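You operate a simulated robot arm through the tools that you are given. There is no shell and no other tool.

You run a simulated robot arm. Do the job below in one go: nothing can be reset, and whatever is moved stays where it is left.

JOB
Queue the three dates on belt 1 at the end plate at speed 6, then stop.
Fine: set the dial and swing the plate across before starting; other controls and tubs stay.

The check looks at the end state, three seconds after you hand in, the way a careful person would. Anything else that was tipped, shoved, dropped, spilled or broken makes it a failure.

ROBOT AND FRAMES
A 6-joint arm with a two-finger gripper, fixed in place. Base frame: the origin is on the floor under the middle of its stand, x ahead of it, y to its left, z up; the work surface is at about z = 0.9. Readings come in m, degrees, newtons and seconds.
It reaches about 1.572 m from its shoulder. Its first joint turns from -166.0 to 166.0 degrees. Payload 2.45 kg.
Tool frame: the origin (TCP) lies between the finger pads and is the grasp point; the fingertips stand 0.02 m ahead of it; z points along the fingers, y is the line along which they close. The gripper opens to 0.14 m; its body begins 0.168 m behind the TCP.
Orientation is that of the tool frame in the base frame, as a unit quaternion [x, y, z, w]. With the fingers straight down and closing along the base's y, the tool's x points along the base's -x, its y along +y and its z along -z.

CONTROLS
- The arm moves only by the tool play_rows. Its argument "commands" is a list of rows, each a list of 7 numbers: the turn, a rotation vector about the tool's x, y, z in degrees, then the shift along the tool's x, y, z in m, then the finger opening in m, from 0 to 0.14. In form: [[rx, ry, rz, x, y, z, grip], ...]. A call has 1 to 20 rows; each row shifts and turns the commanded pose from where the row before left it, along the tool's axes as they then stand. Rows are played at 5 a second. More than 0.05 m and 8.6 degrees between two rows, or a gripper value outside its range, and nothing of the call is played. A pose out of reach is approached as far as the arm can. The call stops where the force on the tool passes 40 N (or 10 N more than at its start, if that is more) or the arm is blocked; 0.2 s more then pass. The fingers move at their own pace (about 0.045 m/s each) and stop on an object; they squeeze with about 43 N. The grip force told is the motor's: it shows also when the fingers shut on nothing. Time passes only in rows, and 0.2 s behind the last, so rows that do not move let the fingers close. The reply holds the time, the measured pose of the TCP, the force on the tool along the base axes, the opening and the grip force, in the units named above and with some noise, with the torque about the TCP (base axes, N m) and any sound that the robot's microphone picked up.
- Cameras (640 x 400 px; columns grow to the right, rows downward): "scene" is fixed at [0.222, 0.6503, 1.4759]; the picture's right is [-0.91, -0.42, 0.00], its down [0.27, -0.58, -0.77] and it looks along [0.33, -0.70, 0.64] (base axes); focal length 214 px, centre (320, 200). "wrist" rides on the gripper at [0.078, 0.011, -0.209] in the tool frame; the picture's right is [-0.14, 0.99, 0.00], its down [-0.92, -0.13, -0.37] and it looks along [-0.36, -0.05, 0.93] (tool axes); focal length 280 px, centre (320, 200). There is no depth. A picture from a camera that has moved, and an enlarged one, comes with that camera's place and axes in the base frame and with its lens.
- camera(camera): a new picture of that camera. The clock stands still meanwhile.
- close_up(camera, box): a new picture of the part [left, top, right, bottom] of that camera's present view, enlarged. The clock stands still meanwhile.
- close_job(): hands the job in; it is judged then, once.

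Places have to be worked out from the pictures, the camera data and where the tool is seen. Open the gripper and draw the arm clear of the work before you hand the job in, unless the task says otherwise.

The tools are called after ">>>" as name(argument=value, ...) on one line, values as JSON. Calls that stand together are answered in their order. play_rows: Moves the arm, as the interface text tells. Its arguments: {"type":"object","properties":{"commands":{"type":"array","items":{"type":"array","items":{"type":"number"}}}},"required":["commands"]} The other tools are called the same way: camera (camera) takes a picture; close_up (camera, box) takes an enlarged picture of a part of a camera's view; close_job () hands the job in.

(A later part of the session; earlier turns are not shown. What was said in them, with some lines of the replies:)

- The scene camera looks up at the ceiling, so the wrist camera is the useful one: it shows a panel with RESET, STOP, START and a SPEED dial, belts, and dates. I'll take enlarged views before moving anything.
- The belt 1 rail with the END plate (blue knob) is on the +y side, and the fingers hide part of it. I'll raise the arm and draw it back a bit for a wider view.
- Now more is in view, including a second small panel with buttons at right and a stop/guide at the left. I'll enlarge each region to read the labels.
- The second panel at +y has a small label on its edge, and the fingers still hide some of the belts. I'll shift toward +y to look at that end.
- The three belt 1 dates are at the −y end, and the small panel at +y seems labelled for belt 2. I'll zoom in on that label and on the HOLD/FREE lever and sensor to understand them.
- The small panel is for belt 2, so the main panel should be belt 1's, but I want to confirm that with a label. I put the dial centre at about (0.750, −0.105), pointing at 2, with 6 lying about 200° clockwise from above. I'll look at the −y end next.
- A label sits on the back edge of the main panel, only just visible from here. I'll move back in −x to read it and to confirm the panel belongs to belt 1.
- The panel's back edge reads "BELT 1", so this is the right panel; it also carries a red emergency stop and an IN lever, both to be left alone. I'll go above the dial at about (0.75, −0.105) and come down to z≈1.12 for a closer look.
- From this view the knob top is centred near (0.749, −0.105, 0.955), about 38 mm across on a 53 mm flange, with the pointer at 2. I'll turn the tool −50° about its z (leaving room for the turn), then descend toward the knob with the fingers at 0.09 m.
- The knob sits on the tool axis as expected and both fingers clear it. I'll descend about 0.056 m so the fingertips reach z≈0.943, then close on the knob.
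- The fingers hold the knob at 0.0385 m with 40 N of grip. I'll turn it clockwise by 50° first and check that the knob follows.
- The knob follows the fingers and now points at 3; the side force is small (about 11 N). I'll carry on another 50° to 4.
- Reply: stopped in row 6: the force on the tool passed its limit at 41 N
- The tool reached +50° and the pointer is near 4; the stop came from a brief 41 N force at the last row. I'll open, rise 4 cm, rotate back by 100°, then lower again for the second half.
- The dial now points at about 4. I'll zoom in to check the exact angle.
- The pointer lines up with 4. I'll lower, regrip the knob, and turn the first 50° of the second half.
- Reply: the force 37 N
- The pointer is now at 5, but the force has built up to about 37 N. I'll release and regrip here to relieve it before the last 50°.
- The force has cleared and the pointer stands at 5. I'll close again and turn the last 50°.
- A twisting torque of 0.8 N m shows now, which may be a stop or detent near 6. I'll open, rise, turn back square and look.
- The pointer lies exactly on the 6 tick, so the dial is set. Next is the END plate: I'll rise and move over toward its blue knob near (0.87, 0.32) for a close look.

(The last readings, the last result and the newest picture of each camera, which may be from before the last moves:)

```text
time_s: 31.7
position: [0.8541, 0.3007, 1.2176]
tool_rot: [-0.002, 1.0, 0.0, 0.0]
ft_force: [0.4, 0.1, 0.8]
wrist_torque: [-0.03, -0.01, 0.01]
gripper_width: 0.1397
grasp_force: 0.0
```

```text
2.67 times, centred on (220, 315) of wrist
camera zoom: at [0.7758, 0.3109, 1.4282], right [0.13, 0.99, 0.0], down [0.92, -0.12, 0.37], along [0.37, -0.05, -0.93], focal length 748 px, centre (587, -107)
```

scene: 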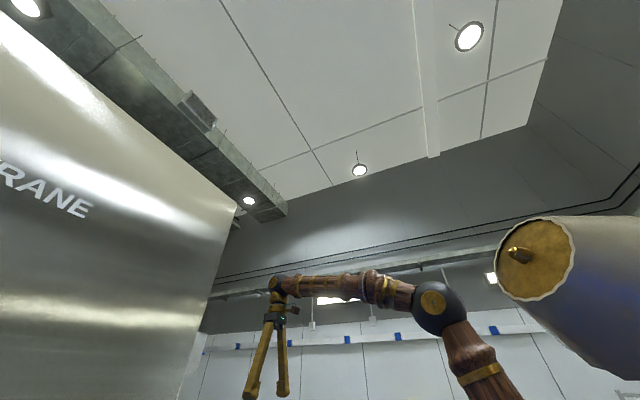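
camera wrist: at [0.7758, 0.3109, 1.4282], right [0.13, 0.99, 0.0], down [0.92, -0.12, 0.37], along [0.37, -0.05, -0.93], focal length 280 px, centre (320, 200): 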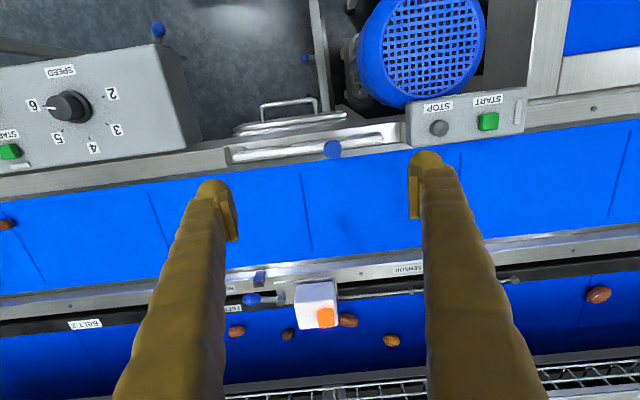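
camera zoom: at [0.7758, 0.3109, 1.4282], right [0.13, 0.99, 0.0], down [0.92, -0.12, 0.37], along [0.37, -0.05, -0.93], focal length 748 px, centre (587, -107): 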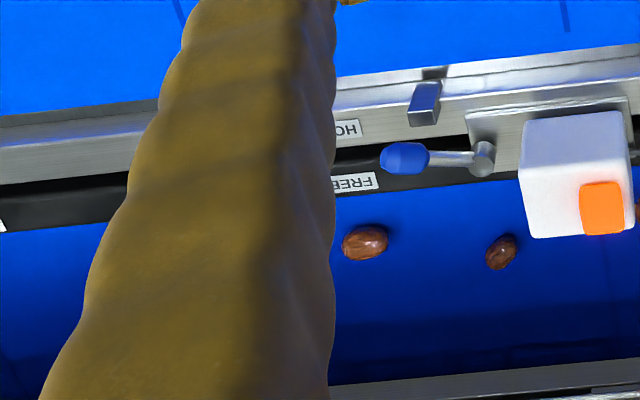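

The dial still reads 6. I place the END plate's knob at about (0.870, 0.319), with its top at z≈0.972, the plate top at z≈0.925 and the pivot near (0.857, 0.158). I'll turn the tool about −86° so the fingers straddle the knob along its path, and come down to z≈1.06 to check alignment.

>>> play_rows(commands=[[0, 0, 0, -0.016, 0.018, 0, 0.12], [0, 0, -8.56, 0, 0, 0, 0.1], [0, 0, -8.56, 0, 0, 0, 0.08], [0, 0, -8.56, 0, 0, 0, 0.08], [0, 0, -8.56, 0, 0, 0, 0.08], [0, 0, -8.56, 0, 0, 0, 0.08], [0, 0, -8.56, 0, 0, 0, 0.08], [0, 0, -8.56, 0, 0, 0, 0.08], [0, 0, -8.56, 0, 0, 0, 0.08], [0, 0, -8.56, 0, 0, 0, 0.08], [0, 0, -8.56, 0, 0, 0, 0.08], [0, 0, 0, 0, 0, 0.04, 0.08], [0, 0, 0, 0, 0, 0.04, 0.08], [0, 0, 0, 0, 0, 0.04, 0.08], [0, 0, 0, 0, 0, 0.037, 0.08], [0, 0, 0, 0, 0, 0, 0.08]])

>>> camera(camera="wrist")

>>> close_up(camera="wrist", box=[220, 100, 420, 260])

```text
time_s: 35.1
position: [0.8699, 0.3201, 1.0622]
tool_rot: [-0.681, 0.732, 0.0, 0.001]
ft_force: [-0.2, -0.2, -0.5]
wrist_torque: [0.03, -0.01, 0.0]
gripper_width: 0.0798
grasp_force: 0.0
```

```text
taken
camera wrist: at [0.8526, 0.2425, 1.2713], right [-0.98, 0.21, 0.0], down [0.19, 0.91, 0.37], along [0.08, 0.36, -0.93], focal length 280 px, centre (320, 200)
```

wrist: 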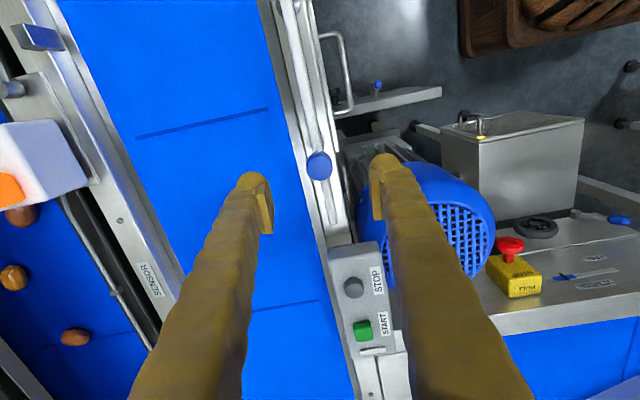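

```text
2.50 times, centred on (320, 180) of wrist
camera zoom: at [0.8526, 0.2425, 1.2713], right [-0.98, 0.21, 0.0], down [0.19, 0.91, 0.37], along [0.08, 0.36, -0.93], focal length 701 px, centre (320, 250)
```

zoom: 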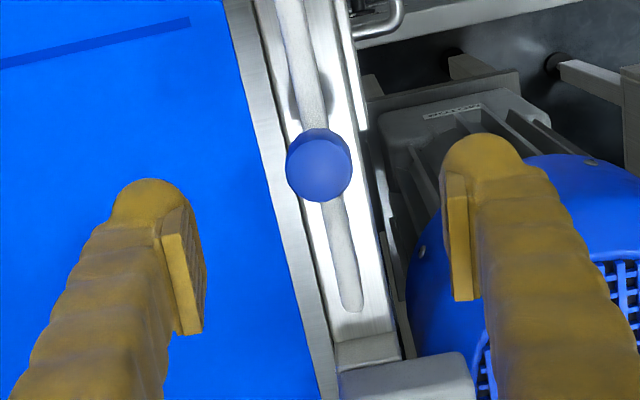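

The knob is centred between the fingers within about 1–2 mm. I'll descend to TCP z≈0.967, with the tips still about 2 cm above the plate, and narrow the fingers to a loose cage around the knob.

>>> play_rows(commands=[[0, 0, 0, 0, 0, 0.04, 0.08], [0, 0, 0, 0, 0, 0.035, 0.08], [0, 0, 0, 0, 0, 0.02, 0.08], [0, 0, 0, 0, 0, 0, 0.06], [0, 0, 0, 0, 0, 0, 0.04], [0, 0, 0, 0, 0, 0, 0.036], [0, 0, 0, 0, 0, 0, 0.036]])

>>> camera(camera="wrist")

>>> close_up(camera="wrist", box=[220, 100, 420, 260])

```text
time_s: 36.7
position: [0.8702, 0.3191, 0.9666]
tool_rot: [-0.681, 0.732, 0.001, 0.0]
ft_force: [-0.6, 0.0, 0.0]
wrist_torque: [-0.01, -0.02, -0.01]
gripper_width: 0.0361
grasp_force: 0.1
```

```text
taken
camera wrist: at [0.8524, 0.2418, 1.1766], right [-0.98, 0.21, 0.0], down [0.19, 0.91, 0.37], along [0.08, 0.36, -0.93], focal length 280 px, centre (320, 200)
```

wrist: 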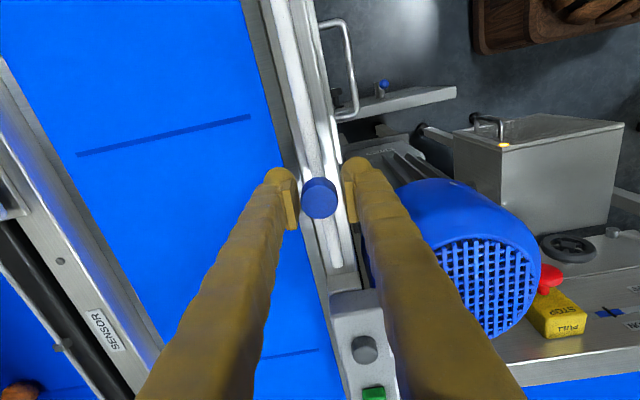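

```text
2.50 times, centred on (320, 180) of wrist
camera zoom: at [0.8524, 0.2418, 1.1766], right [-0.98, 0.21, 0.0], down [0.19, 0.91, 0.37], along [0.08, 0.36, -0.93], focal length 701 px, centre (320, 250)
```

zoom: 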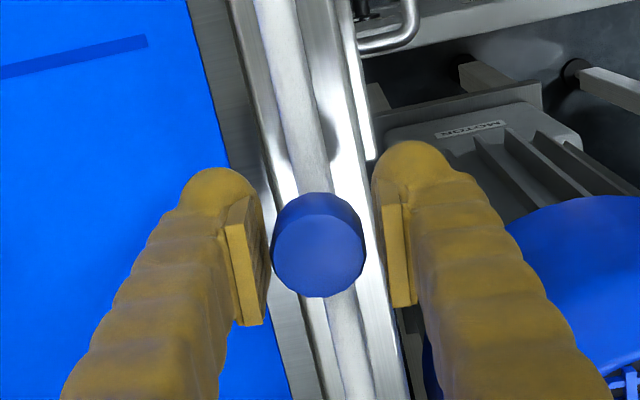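

The knob is caged at 0.036 m with no contact force. I'll swing it clockwise along the arc in 7.5° steps (shift, then turn), with the first 37.5° now.

>>> play_rows(commands=[[0, 0, 0, 0.00138, -0.02108, 0, 0.036], [0, 0, 7.5, 0, 0, 0, 0.036], [0, 0, 0, 0.00138, -0.02108, 0, 0.036], [0, 0, 7.5, 0, 0, 0, 0.036], [0, 0, 0, 0.00138, -0.02108, 0, 0.036], [0, 0, 7.5, 0, 0, 0, 0.036], [0, 0, 0, 0.00138, -0.02108, 0, 0.036], [0, 0, 7.5, 0, 0, 0, 0.036], [0, 0, 0, 0.00138, -0.02108, 0, 0.036], [0, 0, 7.5, 0, 0, 0, 0.036]])

>>> camera(camera="wrist")

```text
time_s: 38.9
position: [0.968, 0.2797, 0.9692]
tool_rot: [-0.409, 0.913, 0.0, 0.002]
ft_force: [-0.3, 0.0, -0.6]
wrist_torque: [-0.02, 0.03, 0.0]
gripper_width: 0.0359
grasp_force: 0.1
```

```text
taken
camera wrist: at [0.9069, 0.2269, 1.1785], right [-0.65, 0.76, 0.0], down [0.71, 0.6, 0.37], along [0.28, 0.24, -0.93], focal length 280 px, centre (320, 200)
```

wrist: 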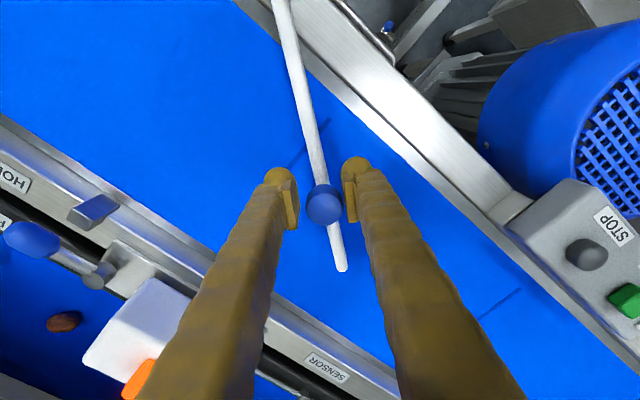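

The plate follows: it has turned about 37° so far. From this view I refine the pivot to about (0.871, 0.157) with a knob radius near 0.162 m, so I'll correct the arc and continue another 30°.

>>> play_rows(commands=[[0, 0, 0, -0.0054, -0.0208, 0, 0.036], [0, 0, 7.5, 0, 0, 0, 0.036], [0, 0, 0, 0.0001, -0.02119, 0, 0.036], [0, 0, 7.5, 0, 0, 0, 0.036], [0, 0, 0, 0.0001, -0.02119, 0, 0.036], [0, 0, 7.5, 0, 0, 0, 0.036], [0, 0, 0, 0.0001, -0.02119, 0, 0.036], [0, 0, 7.5, 0, 0, 0, 0.036]])

>>> camera(camera="wrist")

```text
time_s: 40.7
position: [1.02, 0.2156, 0.9678]
tool_rot: [-0.159, 0.987, 0.001, 0.0]
ft_force: [-0.4, -0.7, -0.1]
wrist_torque: [-0.02, -0.01, 0.06]
gripper_width: 0.0359
grasp_force: 0.2
```

```text
taken
camera wrist: at [0.9423, 0.2013, 1.177], right [-0.18, 0.98, 0.0], down [0.91, 0.17, 0.37], along [0.36, 0.07, -0.93], focal length 280 px, centre (320, 200)
```

wrist: 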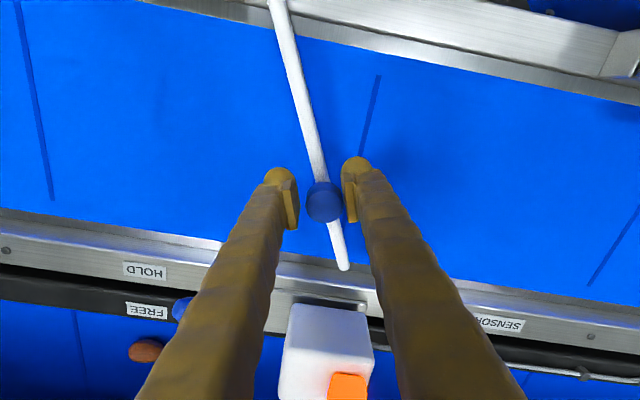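

The plate is about 22° short of square across and moves freely with no force. I'll bring it most of the rest of the way, with the final shift in smaller pieces.

>>> play_rows(commands=[[0, 0, 0, -0.0017, -0.021, 0, 0.036], [0, 0, 7.5, 0, 0, 0, 0.036], [0, 0, 0, 0.0001, -0.0212, 0, 0.036], [0, 0, 7.5, 0, 0, 0, 0.036], [0, 0, 0, 0.0, -0.007, 0, 0.036], [0, 0, 0, 0.0, -0.005, 0, 0.036]])

>>> camera(camera="wrist")

>>> close_up(camera="wrist", box=[220, 180, 420, 340])

```text
time_s: 42.1
position: [1.0329, 0.1618, 0.9661]
tool_rot: [-0.029, 1.0, 0.0, -0.001]
ft_force: [-7.8, -0.5, -21.6]
wrist_torque: [0.37, 0.2, -0.3]
gripper_width: 0.0361
grasp_force: 0.8
```

```text
taken
camera wrist: at [0.9545, 0.1694, 1.1749], right [0.08, 1.0, 0.0], down [0.93, -0.07, 0.37], along [0.37, -0.03, -0.93], focal length 280 px, centre (320, 200)
```

wrist: 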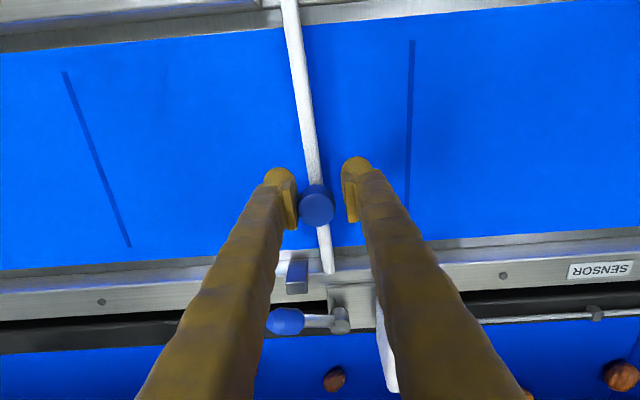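

```text
2.50 times, centred on (320, 260) of wrist
camera zoom: at [0.9545, 0.1694, 1.1749], right [0.08, 1.0, 0.0], down [0.93, -0.07, 0.37], along [0.37, -0.03, -0.93], focal length 701 px, centre (320, 50)
```

zoom: 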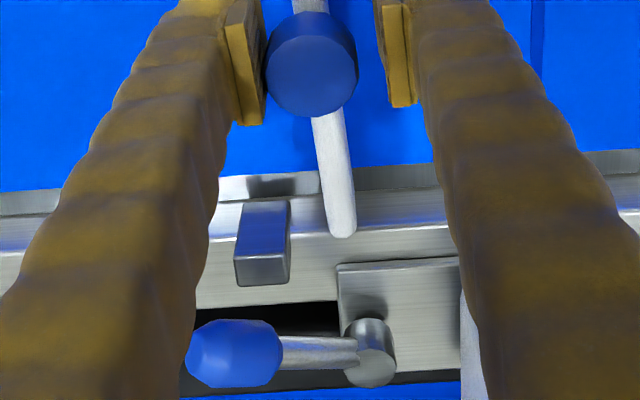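

The plate is within about 3–4° of square, and the tip rests over the far rail beside the stop block. The reading shows a 22 N vertical force, so I'll hold still one row to see whether it is transient.

>>> play_rows(commands=[[0, 0, 0, 0, 0, 0, 0.036], [0, 0, 0, 0, 0, 0, 0.036]])

>>> close_up(camera="wrist", box=[240, 140, 400, 268])

```text
time_s: 42.7
position: [1.0339, 0.1636, 0.9666]
tool_rot: [-0.03, 1.0, 0.0, 0.0]
ft_force: [-7.5, -1.0, -17.0]
wrist_torque: [0.28, 0.2, -0.14]
gripper_width: 0.0369
grasp_force: 0.6
```

```text
3.12 times, centred on (320, 204) of wrist
camera zoom: at [0.9547, 0.1695, 1.1759], right [0.08, 1.0, 0.0], down [0.93, -0.07, 0.37], along [0.37, -0.03, -0.93], focal length 876 px, centre (320, 188)
```

zoom: 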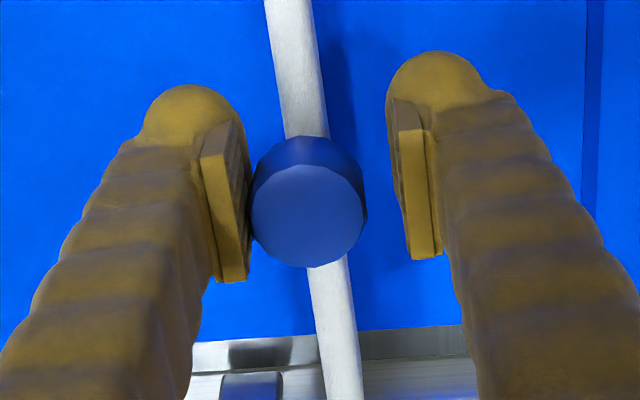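

The force persists, and the torque points to contact at the −y finger, where the knob has coasted against it. I'll ease the fingers open to 0.06 to relieve it and see whether the plate stays put.

>>> play_rows(commands=[[0, 0, 0, 0, 0, 0, 0.05], [0, 0, 0, 0, 0, 0, 0.06], [0, 0, 0, 0, 0, 0, 0.06]])

>>> camera(camera="wrist")

>>> close_up(camera="wrist", box=[240, 140, 400, 268])

```text
time_s: 43.5
position: [1.0333, 0.1624, 0.9672]
tool_rot: [-0.03, 1.0, 0.0, 0.001]
ft_force: [-0.1, 0.9, 0.3]
wrist_torque: [0.03, 0.01, 0.0]
gripper_width: 0.0601
grasp_force: 0.0
```

```text
taken
camera wrist: at [0.9546, 0.1695, 1.1761], right [0.08, 1.0, 0.0], down [0.93, -0.07, 0.37], along [0.37, -0.03, -0.93], focal length 280 px, centre (320, 200)
```

wrist: 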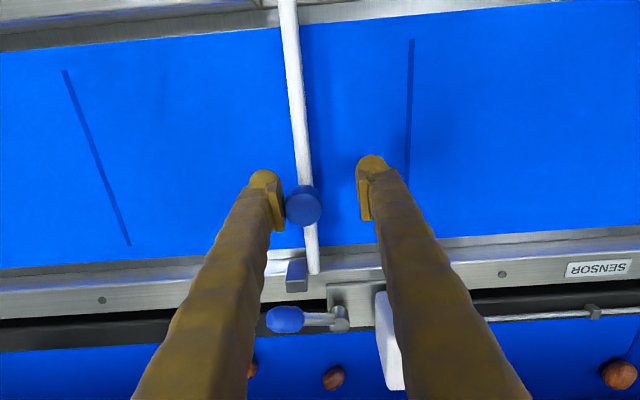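

```text
3.12 times, centred on (320, 204) of wrist
camera zoom: at [0.9546, 0.1695, 1.1761], right [0.08, 1.0, 0.0], down [0.93, -0.07, 0.37], along [0.37, -0.03, -0.93], focal length 876 px, centre (320, 188)
```

zoom: 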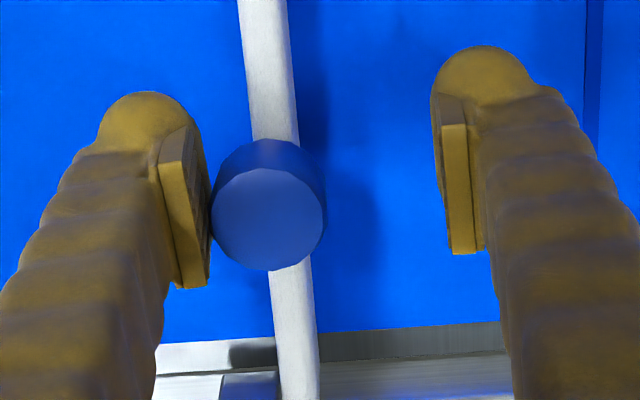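

The force is gone, and the plate moved on by itself toward the stop block, so it seems to have a snap-over action. I'll open further to let it settle against its stop.

>>> play_rows(commands=[[0, 0, 0, 0, 0, 0, 0.08], [0, 0, 0, 0, 0, 0, 0.1], [0, 0, 0, 0, 0, 0, 0.1]])

>>> close_up(camera="wrist", box=[200, 160, 400, 320])

>>> camera(camera="wrist")

```text
time_s: 44.3
position: [1.0344, 0.1633, 0.9682]
tool_rot: [-0.029, 1.0, 0.0, 0.0]
ft_force: [0.8, 0.0, 0.8]
wrist_torque: [0.03, 0.0, -0.01]
gripper_width: 0.1001
grasp_force: 0.1
```

```text
2.50 times, centred on (300, 240) of wrist
camera zoom: at [0.9546, 0.1695, 1.1759], right [0.08, 1.0, 0.0], down [0.93, -0.07, 0.37], along [0.37, -0.03, -0.93], focal length 701 px, centre (370, 100)
```

zoom: 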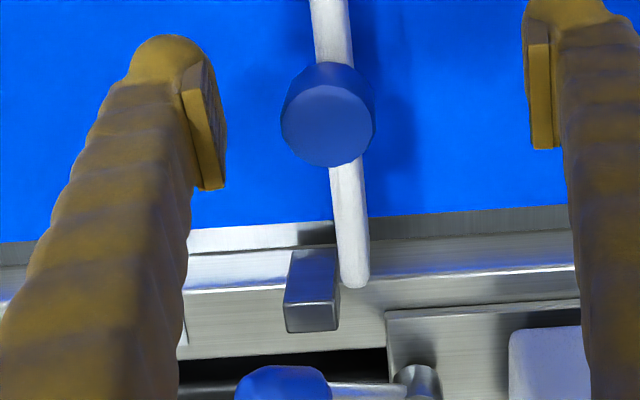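

```text
taken
camera wrist: at [0.9546, 0.1695, 1.1759], right [0.08, 1.0, 0.0], down [0.93, -0.07, 0.37], along [0.37, -0.03, -0.93], focal length 280 px, centre (320, 200)
```

wrist: 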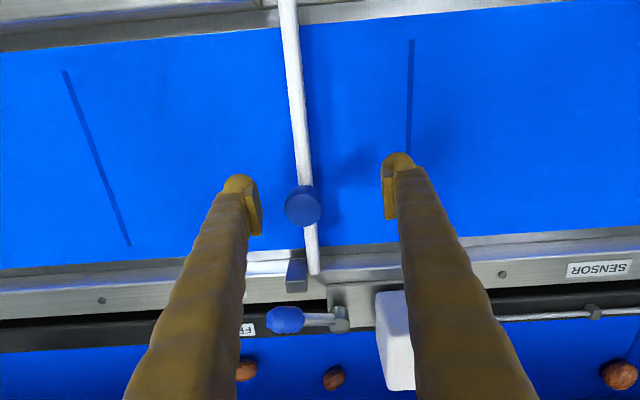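

The plate now sits square across belt 1 (about 0°), resting against the stop block. I'll rise straight up, square the tool, and go over to the START button near (0.806, −0.251).

>>> play_rows(commands=[[0, 0, 0, 0, 0, -0.03, 0.1], [0, 0, 0, 0, 0, -0.045, 0.1], [0, 0, 0, 0, 0, -0.045, 0.1], [0, 0, 0, 0, 0, -0.045, 0.1], [0, 0, 3.4, 0, 0, -0.04, 0.1], [0, 0, 0, 0.0232, -0.0413, 0, 0.1], [0, 0, 0, 0.0232, -0.0413, 0, 0.1], [0, 0, 0, 0.0232, -0.0413, 0, 0.1], [0, 0, 0, 0.0232, -0.0413, 0, 0.1], [0, 0, 0, 0.0232, -0.0413, 0, 0.1], [0, 0, 0, 0.0232, -0.0413, 0, 0.1], [0, 0, 0, 0.0232, -0.0413, 0, 0.1], [0, 0, 0, 0.0232, -0.0413, 0, 0.1], [0, 0, 0, 0.0232, -0.0413, 0, 0.1], [0, 0, 0, 0.0232, -0.0413, 0, 0.1], [0, 0, 0, 0, 0, 0, 0.1]])

>>> camera(camera="wrist")

>>> close_up(camera="wrist", box=[220, 60, 420, 220])

>>> close_up(camera="wrist", box=[440, 100, 640, 260])

```text
time_s: 47.7
position: [0.8002, -0.2486, 1.1703]
tool_rot: [0.0, 1.0, 0.001, 0.0]
ft_force: [-0.6, 0.0, -1.0]
wrist_torque: [0.02, 0.01, 0.01]
gripper_width: 0.0998
grasp_force: 0.1
```

```text
taken
camera wrist: at [0.7211, -0.2392, 1.3803], right [0.14, 0.99, 0.0], down [0.92, -0.13, 0.37], along [0.37, -0.05, -0.93], focal length 280 px, centre (320, 200)
```

wrist: 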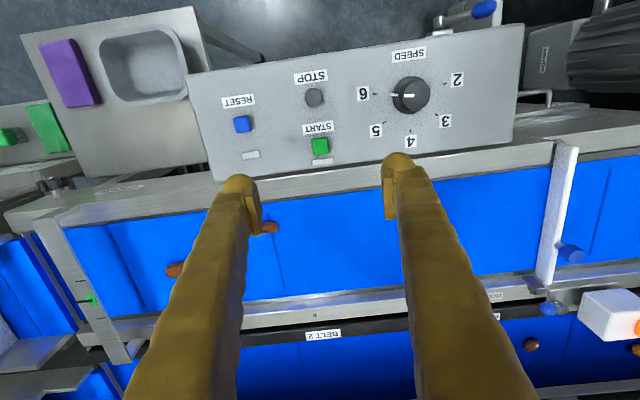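

```text
2.50 times, centred on (320, 140) of wrist
camera zoom: at [0.7211, -0.2392, 1.3803], right [0.14, 0.99, 0.0], down [0.92, -0.13, 0.37], along [0.37, -0.05, -0.93], focal length 701 px, centre (320, 350)
```

zoom: 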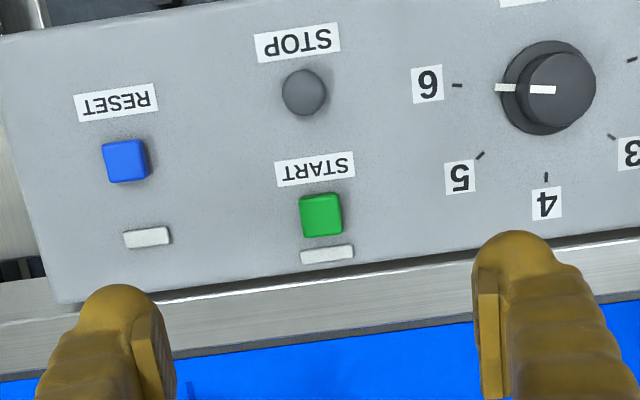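

```text
2.50 times, centred on (540, 180) of wrist
camera zoom: at [0.7211, -0.2392, 1.3803], right [0.14, 0.99, 0.0], down [0.92, -0.13, 0.37], along [0.37, -0.05, -0.93], focal length 701 px, centre (-230, 250)
```

zoom: 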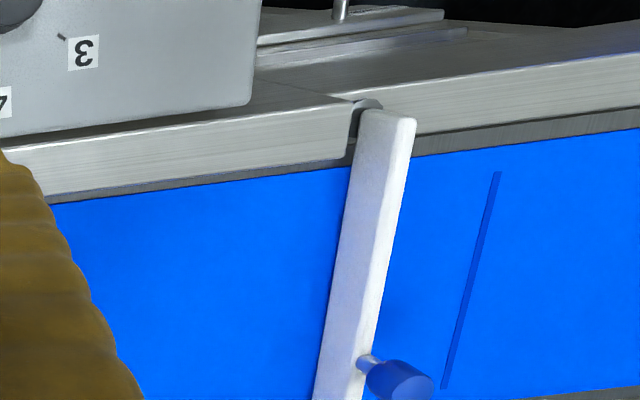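

The dial reads 6, the plate is square across, and START's top is at about (0.804, −0.251, 0.936) with STOP at (0.731, −0.250). I'll close the fingers and come down to just above START (tips at about z 0.948).

>>> play_rows(commands=[[0, 0, 0, 0, -0.002, 0, 0.06], [0, 0, 0, 0, 0, 0, 0.02], [0, 0, 0, 0, 0, 0, 0.0], [0, 0, 0, 0, 0, 0.045, 0.0], [0, 0, 0, 0, 0, 0.045, 0.0], [0, 0, 0, 0, 0, 0.045, 0.0], [0, 0, 0, 0, 0, 0.045, 0.0], [0, 0, 0, 0, 0, 0.022, 0.0], [0, 0, 0, 0, 0, 0, 0.0]])

>>> camera(camera="wrist")

>>> close_up(camera="wrist", box=[240, 120, 400, 248])

```text
time_s: 49.7
position: [0.7989, -0.2506, 0.9695]
tool_rot: [0.0, 1.0, -0.001, 0.0]
ft_force: [0.3, -0.1, 0.8]
wrist_torque: [0.01, -0.01, -0.04]
gripper_width: 0.0
grasp_force: 29.2
```

```text
taken
camera wrist: at [0.7222, -0.2394, 1.1789], right [0.14, 0.99, 0.0], down [0.92, -0.13, 0.37], along [0.37, -0.05, -0.93], focal length 280 px, centre (320, 200)
```

wrist: 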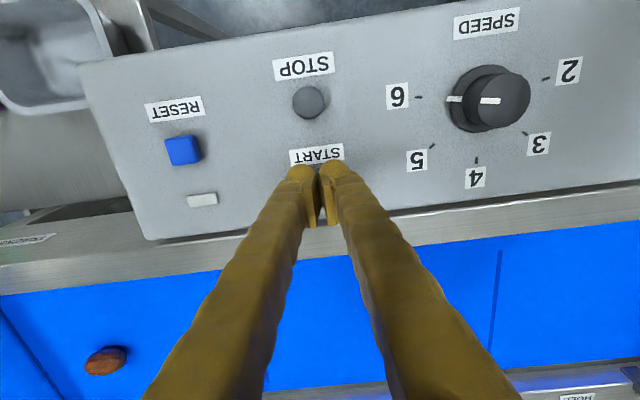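

```text
3.12 times, centred on (320, 184) of wrist
camera zoom: at [0.7222, -0.2394, 1.1789], right [0.14, 0.99, 0.0], down [0.92, -0.13, 0.37], along [0.37, -0.05, -0.93], focal length 876 px, centre (320, 250)
```

zoom: 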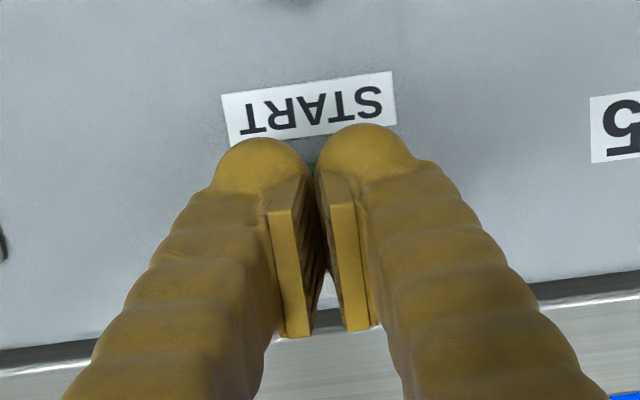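

The closed fingertips are right above the green button. I'll press down in small steps and watch the force and sound.

>>> play_rows(commands=[[0, 0, 0, 0, 0, 0.007, 0.0], [0, 0, 0, 0, 0, 0.003, 0.0], [0, 0, 0, 0, 0, 0.003, 0.0]])

```text
time_s: 50.5
position: [0.802, -0.2505, 0.9565]
tool_rot: [-0.001, 1.0, 0.0, 0.0]
ft_force: [-0.9, 1.0, 2.2]
wrist_torque: [0.03, -0.04, -0.03]
gripper_width: 0.0063
grasp_force: 29.5
heard: click
```

A click was heard with a light upward force, so START should be pressed. I'll lift off in small rows and look at the lamp and the dates.

>>> play_rows(commands=[[0, 0, 0, 0, 0, -0.04, 0.0], [0, 0, 0, 0.02, 0, -0.04, 0.0]])

>>> camera(camera="wrist")

```text
time_s: 51.1
position: [0.7816, -0.2522, 1.0355]
tool_rot: [-0.001, 1.0, 0.001, 0.0]
ft_force: [0.1, 0.4, -0.7]
wrist_torque: [0.05, 0.03, 0.0]
gripper_width: 0.0
grasp_force: 29.4
```

```text
taken
camera wrist: at [0.7023, -0.2411, 1.2445], right [0.14, 0.99, 0.0], down [0.92, -0.13, 0.37], along [0.36, -0.05, -0.93], focal length 280 px, centre (320, 200)
```

wrist: 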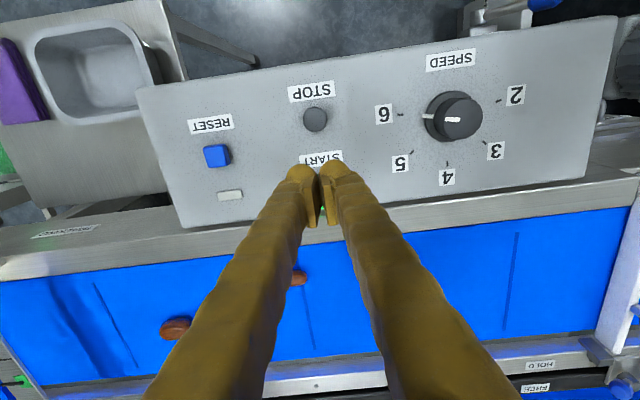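

The dates have shifted toward the plate (about +0.05 m in 0.7 s), so belt 1 is running at roughly 0.07 m/s. I'll move over STOP now and keep watching.

>>> play_rows(commands=[[0, 0, 0, 0.025, 0.001, 0, 0.0], [0, 0, 0, 0.0245, 0.001, 0, 0.0], [0, 0, 0, 0, 0, 0, 0.0], [0, 0, 0, 0, 0, 0, 0.0], [0, 0, 0, 0, 0, 0, 0.0]])

>>> camera(camera="wrist")

```text
time_s: 52.3
position: [0.7315, -0.2505, 1.0372]
tool_rot: [-0.001, 1.0, 0.0, 0.0]
ft_force: [-0.3, -0.7, 0.7]
wrist_torque: [-0.01, 0.0, 0.0]
gripper_width: 0.0
grasp_force: 28.9
```

```text
taken
camera wrist: at [0.6535, -0.2395, 1.2466], right [0.14, 0.99, 0.0], down [0.92, -0.13, 0.37], along [0.37, -0.05, -0.93], focal length 280 px, centre (320, 200)
```

wrist: 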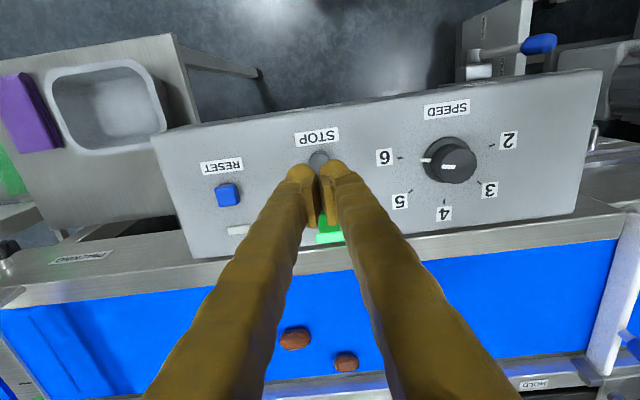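

The START lamp is lit, and the dates now move at about 0.16 m/s. The last date is near y≈−0.33, so I'll wait about 1.6 s and look again.

>>> play_rows(commands=[[0, 0, 0, 0, 0, 0, 0.0], [0, 0, 0, 0, 0, 0, 0.0], [0, 0, 0, 0, 0, 0, 0.0], [0, 0, 0, 0, 0, 0, 0.0], [0, 0, 0, 0, 0, 0, 0.0], [0, 0, 0, 0, 0, 0, 0.0], [0, 0, 0, 0, 0, 0, 0.0]])

>>> camera(camera="wrist")

>>> close_up(camera="wrist", box=[420, 200, 640, 400])

```text
time_s: 53.9
position: [0.7313, -0.2505, 1.038]
tool_rot: [0.0, 1.0, 0.0, 0.0]
ft_force: [0.5, 0.6, -0.2]
wrist_torque: [-0.02, -0.02, 0.01]
gripper_width: 0.0
grasp_force: 29.2
```

```text
taken
camera wrist: at [0.6535, -0.2395, 1.2466], right [0.14, 0.99, 0.0], down [0.92, -0.13, 0.37], along [0.37, -0.05, -0.93], focal length 280 px, centre (320, 200)
```

wrist: 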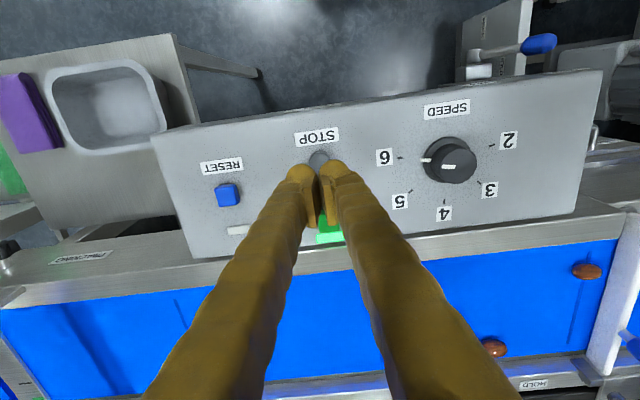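

```text
2.00 times, centred on (530, 300) of wrist
camera zoom: at [0.6535, -0.2395, 1.2466], right [0.14, 0.99, 0.0], down [0.92, -0.13, 0.37], along [0.37, -0.05, -0.93], focal length 561 px, centre (-100, 0)
```

zoom: 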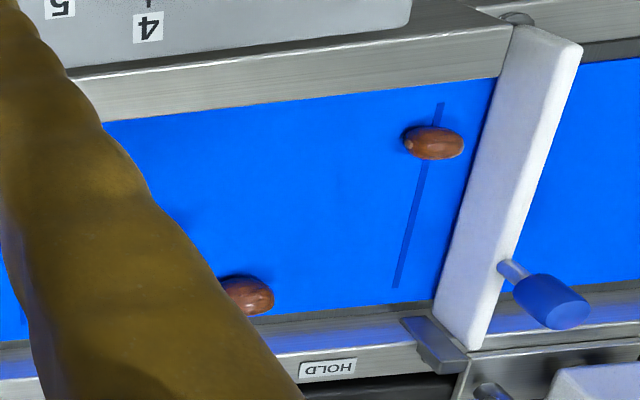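

One date is just short of the plate, a second is at y≈−0.01, and the third is hidden behind the finger at about y≈−0.09. I'll lower to just above STOP (tips still ~2 cm clear) while they arrive.

>>> play_rows(commands=[[0, 0, 0, 0, 0, 0.03, 0.0], [0, 0, 0, 0, 0, 0.03, 0.0], [0, 0, 0, 0, 0, 0, 0.0], [0, 0, 0, 0, 0, 0, 0.0], [0, 0, 0, 0, 0, 0, 0.0]])

>>> camera(camera="wrist")

>>> close_up(camera="wrist", box=[420, 200, 640, 400])

>>> close_up(camera="wrist", box=[240, 100, 400, 228])

```text
time_s: 55.1
position: [0.7316, -0.2491, 0.9793]
tool_rot: [0.0, 1.0, 0.001, 0.0]
ft_force: [-0.6, 0.0, 0.0]
wrist_torque: [0.01, 0.02, 0.02]
gripper_width: 0.0
grasp_force: 28.7
```

```text
taken
camera wrist: at [0.6527, -0.2389, 1.1872], right [0.14, 0.99, 0.0], down [0.92, -0.13, 0.37], along [0.37, -0.05, -0.93], focal length 280 px, centre (320, 200)
```

wrist: 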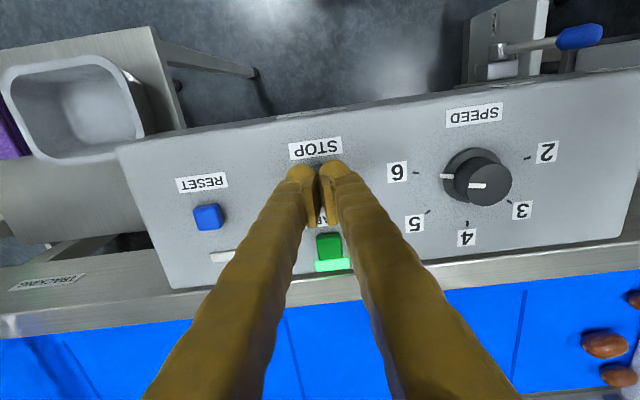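

```text
2.00 times, centred on (530, 300) of wrist
camera zoom: at [0.6527, -0.2389, 1.1872], right [0.14, 0.99, 0.0], down [0.92, -0.13, 0.37], along [0.37, -0.05, -0.93], focal length 561 px, centre (-100, 0)
```

zoom: 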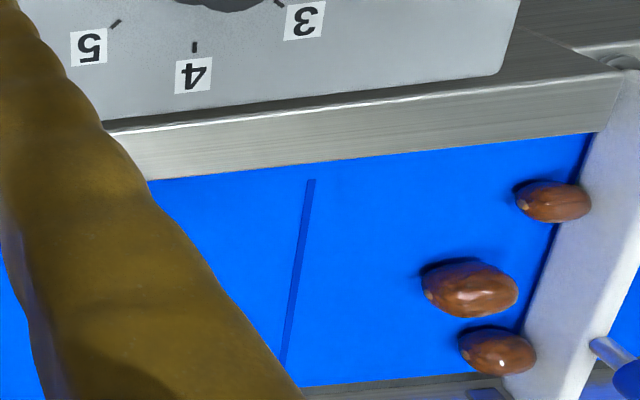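

```text
3.12 times, centred on (320, 164) of wrist
camera zoom: at [0.6527, -0.2389, 1.1872], right [0.14, 0.99, 0.0], down [0.92, -0.13, 0.37], along [0.37, -0.05, -0.93], focal length 876 px, centre (320, 312)
```

zoom: 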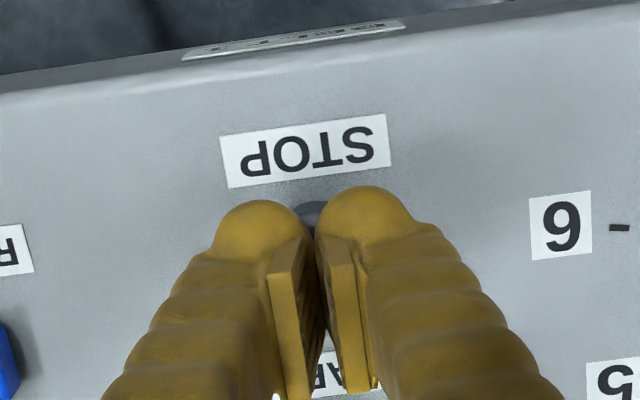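

Two dates are against the plate and the third is about 2–3 cm short, which it covers in roughly 0.2 s. I'll press STOP now in small steps.

>>> play_rows(commands=[[0, 0, 0, 0, 0, 0.012, 0.0], [0, 0, 0, 0, 0, 0.006, 0.0], [0, 0, 0, 0, 0, 0.004, 0.0], [0, 0, 0, 0, 0, 0.002, 0.0]])

```text
time_s: 56.1
position: [0.7314, -0.2483, 0.9525]
tool_rot: [0.001, 1.0, 0.0, 0.0]
ft_force: [-6.8, -2.4, 21.6]
wrist_torque: [-0.01, 0.14, -0.03]
gripper_width: 0.0059
grasp_force: 29.1
heard: click
```

A click was heard at STOP with 22 N of contact. I'll lift straight off and check the lamp and the dates.

>>> play_rows(commands=[[0, 0, 0, 0, 0, -0.03, 0.0], [0, 0, 0, 0, 0, -0.045, 0.0], [0, 0, 0, 0, 0, -0.045, 0.0]])

>>> camera(camera="wrist")

>>> close_up(camera="wrist", box=[420, 180, 640, 380])

>>> close_up(camera="wrist", box=[180, 80, 400, 260])

```text
time_s: 56.9
position: [0.7316, -0.2467, 1.0728]
tool_rot: [0.0, 1.0, 0.001, -0.001]
ft_force: [0.1, -0.6, -0.5]
wrist_torque: [-0.01, -0.02, -0.01]
gripper_width: 0.0
grasp_force: 29.5
```

```text
taken
camera wrist: at [0.6532, -0.2366, 1.2818], right [0.14, 0.99, 0.0], down [0.92, -0.13, 0.37], along [0.36, -0.05, -0.93], focal length 280 px, centre (320, 200)
```

wrist: 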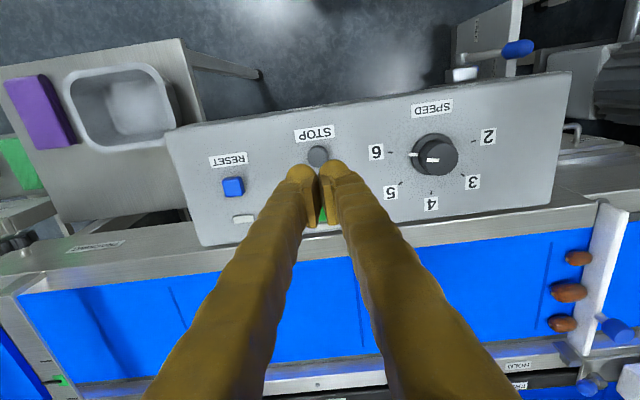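

```text
2.00 times, centred on (530, 280) of wrist
camera zoom: at [0.6532, -0.2366, 1.2818], right [0.14, 0.99, 0.0], down [0.92, -0.13, 0.37], along [0.36, -0.05, -0.93], focal length 561 px, centre (-100, 40)
```

zoom: 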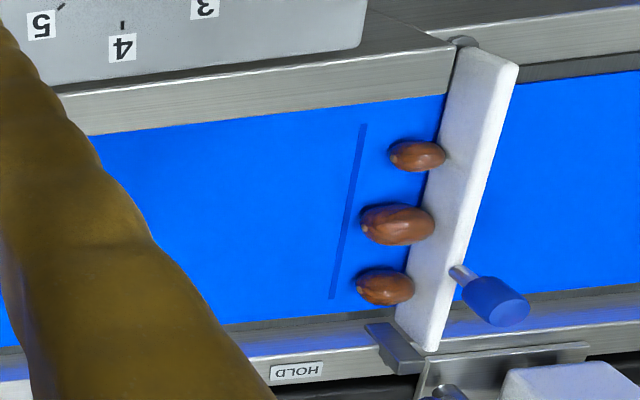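

```text
2.22 times, centred on (290, 170) of wrist
camera zoom: at [0.6532, -0.2366, 1.2818], right [0.14, 0.99, 0.0], down [0.92, -0.13, 0.37], along [0.36, -0.05, -0.93], focal length 623 px, centre (387, 267)
```

zoom: 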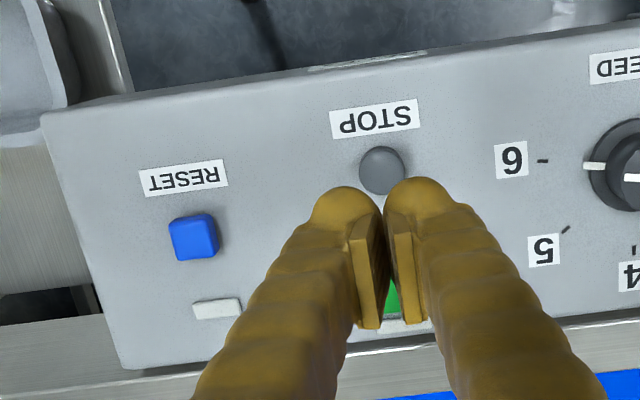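

All three dates rest at the plate and the START lamp looks off. I'll open the gripper, rise and draw the arm back clear, then check that nothing is still moving.

>>> play_rows(commands=[[0, 0, 0, 0, 0, -0.045, 0.0], [0, 0, 0, 0, 0, -0.045, 0.05], [0, 0, 0, 0, 0, -0.045, 0.1], [0, 0, 0, 0, 0.02, -0.045, 0.14], [0, 0, 0, 0.0, 0.03, -0.035, 0.14], [0, 0, 0, 0.0, 0.04, -0.025, 0.14], [0, 0, 0, 0.0, 0.04, -0.025, 0.14], [0, 0, 0, 0.0, 0.04, -0.025, 0.14]])

>>> camera(camera="wrist")

>>> close_up(camera="wrist", box=[400, 100, 640, 300])

>>> close_up(camera="wrist", box=[150, 70, 400, 220])

```text
time_s: 58.7
position: [0.7304, -0.0786, 1.3632]
tool_rot: [0.0, 1.0, 0.0, 0.0]
ft_force: [0.6, -0.6, 0.1]
wrist_torque: [-0.04, 0.0, -0.03]
gripper_width: 0.1392
grasp_force: 0.3
```

```text
taken
camera wrist: at [0.6524, -0.0675, 1.5729], right [0.14, 0.99, 0.0], down [0.92, -0.13, 0.37], along [0.37, -0.05, -0.93], focal length 280 px, centre (320, 200)
```

wrist: 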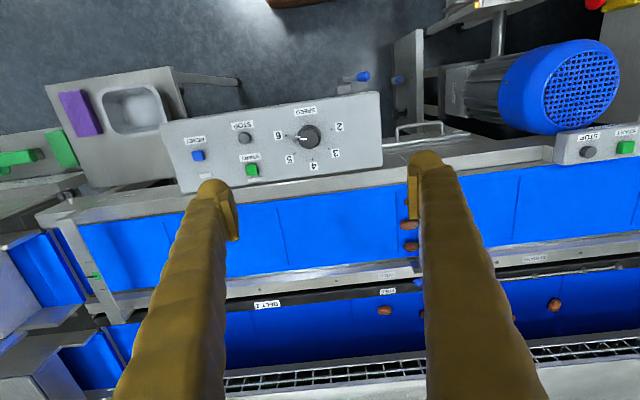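

```text
2.00 times, centred on (520, 200) of wrist
camera zoom: at [0.6524, -0.0675, 1.5729], right [0.14, 0.99, 0.0], down [0.92, -0.13, 0.37], along [0.37, -0.05, -0.93], focal length 561 px, centre (-80, 200)
```

zoom: 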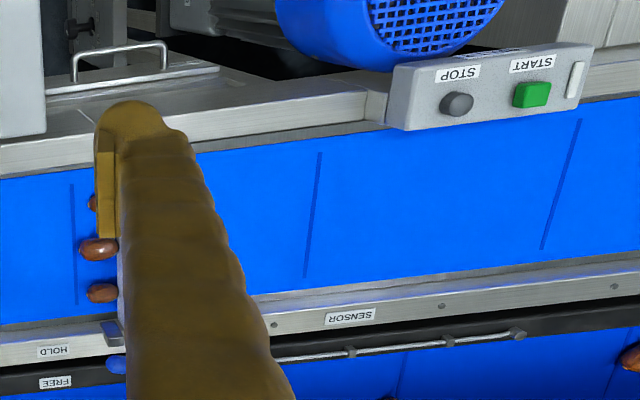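

```text
2.56 times, centred on (275, 145) of wrist
camera zoom: at [0.6524, -0.0675, 1.5729], right [0.14, 0.99, 0.0], down [0.92, -0.13, 0.37], along [0.37, -0.05, -0.93], focal length 718 px, centre (435, 341)
```

zoom: 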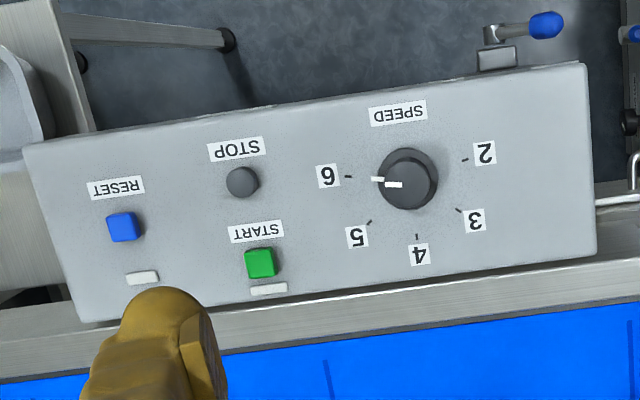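

The lamp is off and the dial is on 6. The finger hides part of the plate, so I'll shift toward +y at this height for a clear last look.

>>> play_rows(commands=[[0, 0, 0, 0.02, 0.045, -0.01, 0.14], [0, 0, 0, 0.02, 0.045, -0.01, 0.14], [0, 0, 0, 0.02, 0.045, -0.01, 0.14], [0, 0, 0, 0.02, 0.045, -0.01, 0.14], [0, 0, 0, 0.02, 0.045, -0.01, 0.14]])

>>> camera(camera="wrist")

>>> close_up(camera="wrist", box=[220, 130, 420, 290])

```text
refused: row 1 steps farther than a row can; nothing moved
```

```text
taken
camera wrist: at [0.6524, -0.0675, 1.5729], right [0.14, 0.99, 0.0], down [0.92, -0.13, 0.37], along [0.37, -0.05, -0.93], focal length 280 px, centre (320, 200)
```

wrist: 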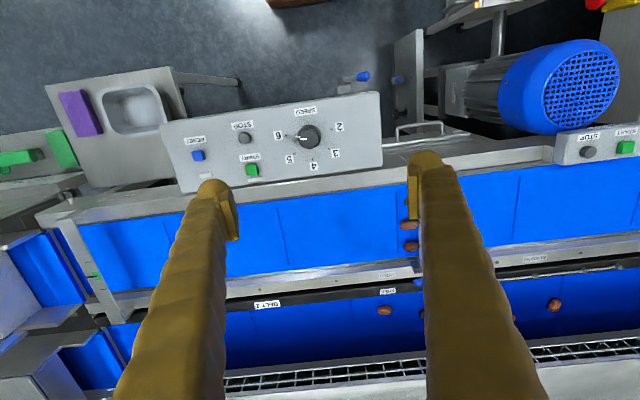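

```text
2.50 times, centred on (320, 210) of wrist
camera zoom: at [0.6524, -0.0675, 1.5729], right [0.14, 0.99, 0.0], down [0.92, -0.13, 0.37], along [0.37, -0.05, -0.93], focal length 701 px, centre (320, 175)
```

zoom: 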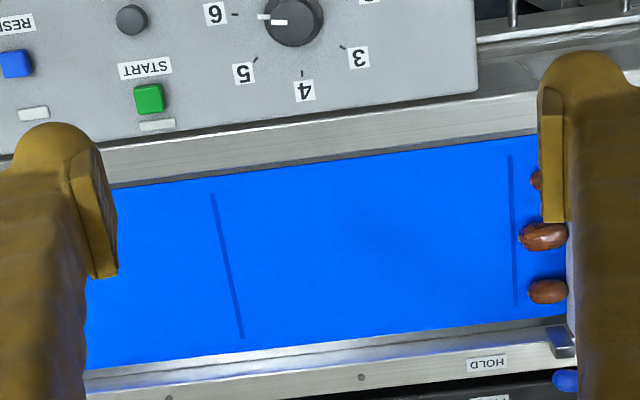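

That step was slightly too long and was refused, so nothing moved. I'll repeat it with smaller steps for the clear view.

>>> play_rows(commands=[[0, 0, 0, 0.015, 0.045, 0, 0.14], [0, 0, 0, 0.015, 0.045, 0, 0.14], [0, 0, 0, 0.015, 0.045, 0, 0.14], [0, 0, 0, 0.015, 0.045, 0, 0.14], [0, 0, 0, 0.015, 0.045, 0, 0.14]])

>>> camera(camera="wrist")

>>> close_up(camera="wrist", box=[220, 160, 420, 320])

```text
time_s: 59.9
position: [0.6566, 0.144, 1.3624]
tool_rot: [0.001, 1.0, 0.0, 0.001]
ft_force: [0.9, 0.7, -0.5]
wrist_torque: [0.0, -0.01, 0.02]
gripper_width: 0.1398
grasp_force: 0.1
```

```text
taken
camera wrist: at [0.5781, 0.1542, 1.5725], right [0.14, 0.99, 0.0], down [0.92, -0.13, 0.37], along [0.37, -0.05, -0.93], focal length 280 px, centre (320, 200)
```

wrist: 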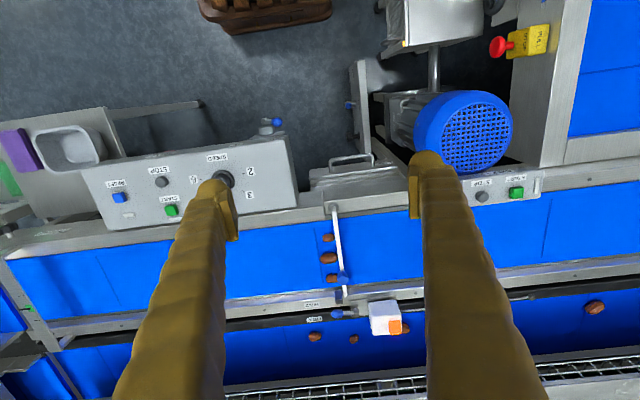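

```text
2.50 times, centred on (320, 240) of wrist
camera zoom: at [0.5781, 0.1542, 1.5725], right [0.14, 0.99, 0.0], down [0.92, -0.13, 0.37], along [0.37, -0.05, -0.93], focal length 701 px, centre (320, 100)
```

zoom: 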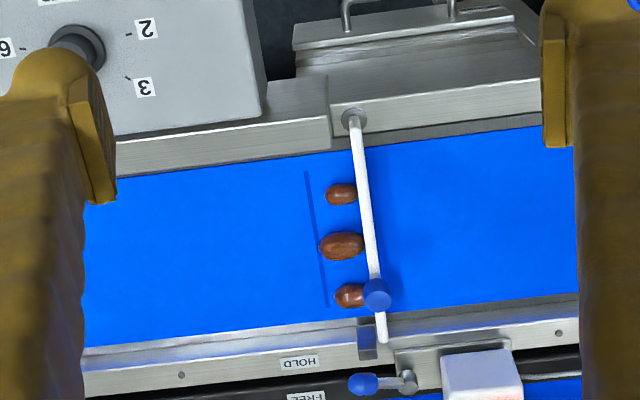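

All three dates touch the plate, which is square across against its stop. I'll wait a second without moving and compare, to be sure the belt is really still.

>>> play_rows(commands=[[0, 0, 0, 0, 0, 0, 0.14], [0, 0, 0, 0, 0, 0, 0.14], [0, 0, 0, 0, 0, 0, 0.14], [0, 0, 0, 0, 0, 0, 0.14], [0, 0, 0, 0, 0, 0, 0.14]])

>>> close_up(camera="wrist", box=[220, 160, 420, 320])

```text
time_s: 61.1
position: [0.6564, 0.1434, 1.3628]
tool_rot: [0.0, 1.0, 0.0, 0.0]
ft_force: [0.4, -0.7, 0.2]
wrist_torque: [-0.02, 0.02, 0.0]
gripper_width: 0.1401
grasp_force: 0.0
```

```text
2.50 times, centred on (320, 240) of wrist
camera zoom: at [0.5784, 0.1537, 1.5723], right [0.14, 0.99, 0.0], down [0.92, -0.13, 0.37], along [0.37, -0.05, -0.93], focal length 701 px, centre (320, 100)
```

zoom: 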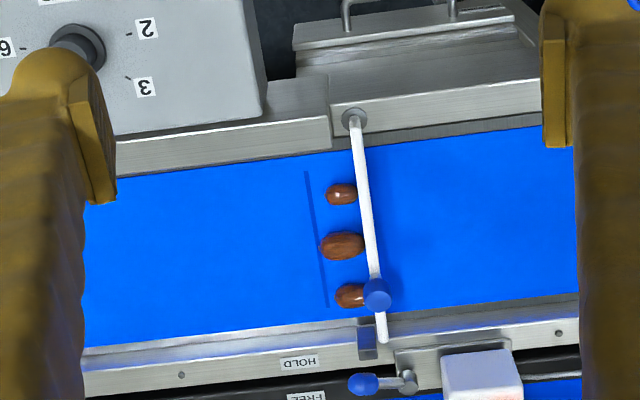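

The two pictures match: the belt seam, the three dates and the plate have not moved. The dial is on 6, the gripper is open and the arm is clear, so I'm handing in.

>>> close_job()

```text
The job is handed in.
```

The three dates on belt 1 are queued against the end plate, and the belt is stopped. Two pictures taken about a second apart showed no movement.

- **Dial:** I turned it from 2 to 6, and the pointer sits on the 6 mark.
- **End plate:** it is swung square across the belt and rests against the small block on the far rail. It moved the last few degrees by itself when I opened the gripper.
- **Start and stop:** I pressed START once and STOP once on the belt 1 panel. The START lamp went out after STOP.
- **Everything else:** I did not touch any other control, the tubs or belt 2. The arm is raised clear with the gripper open.
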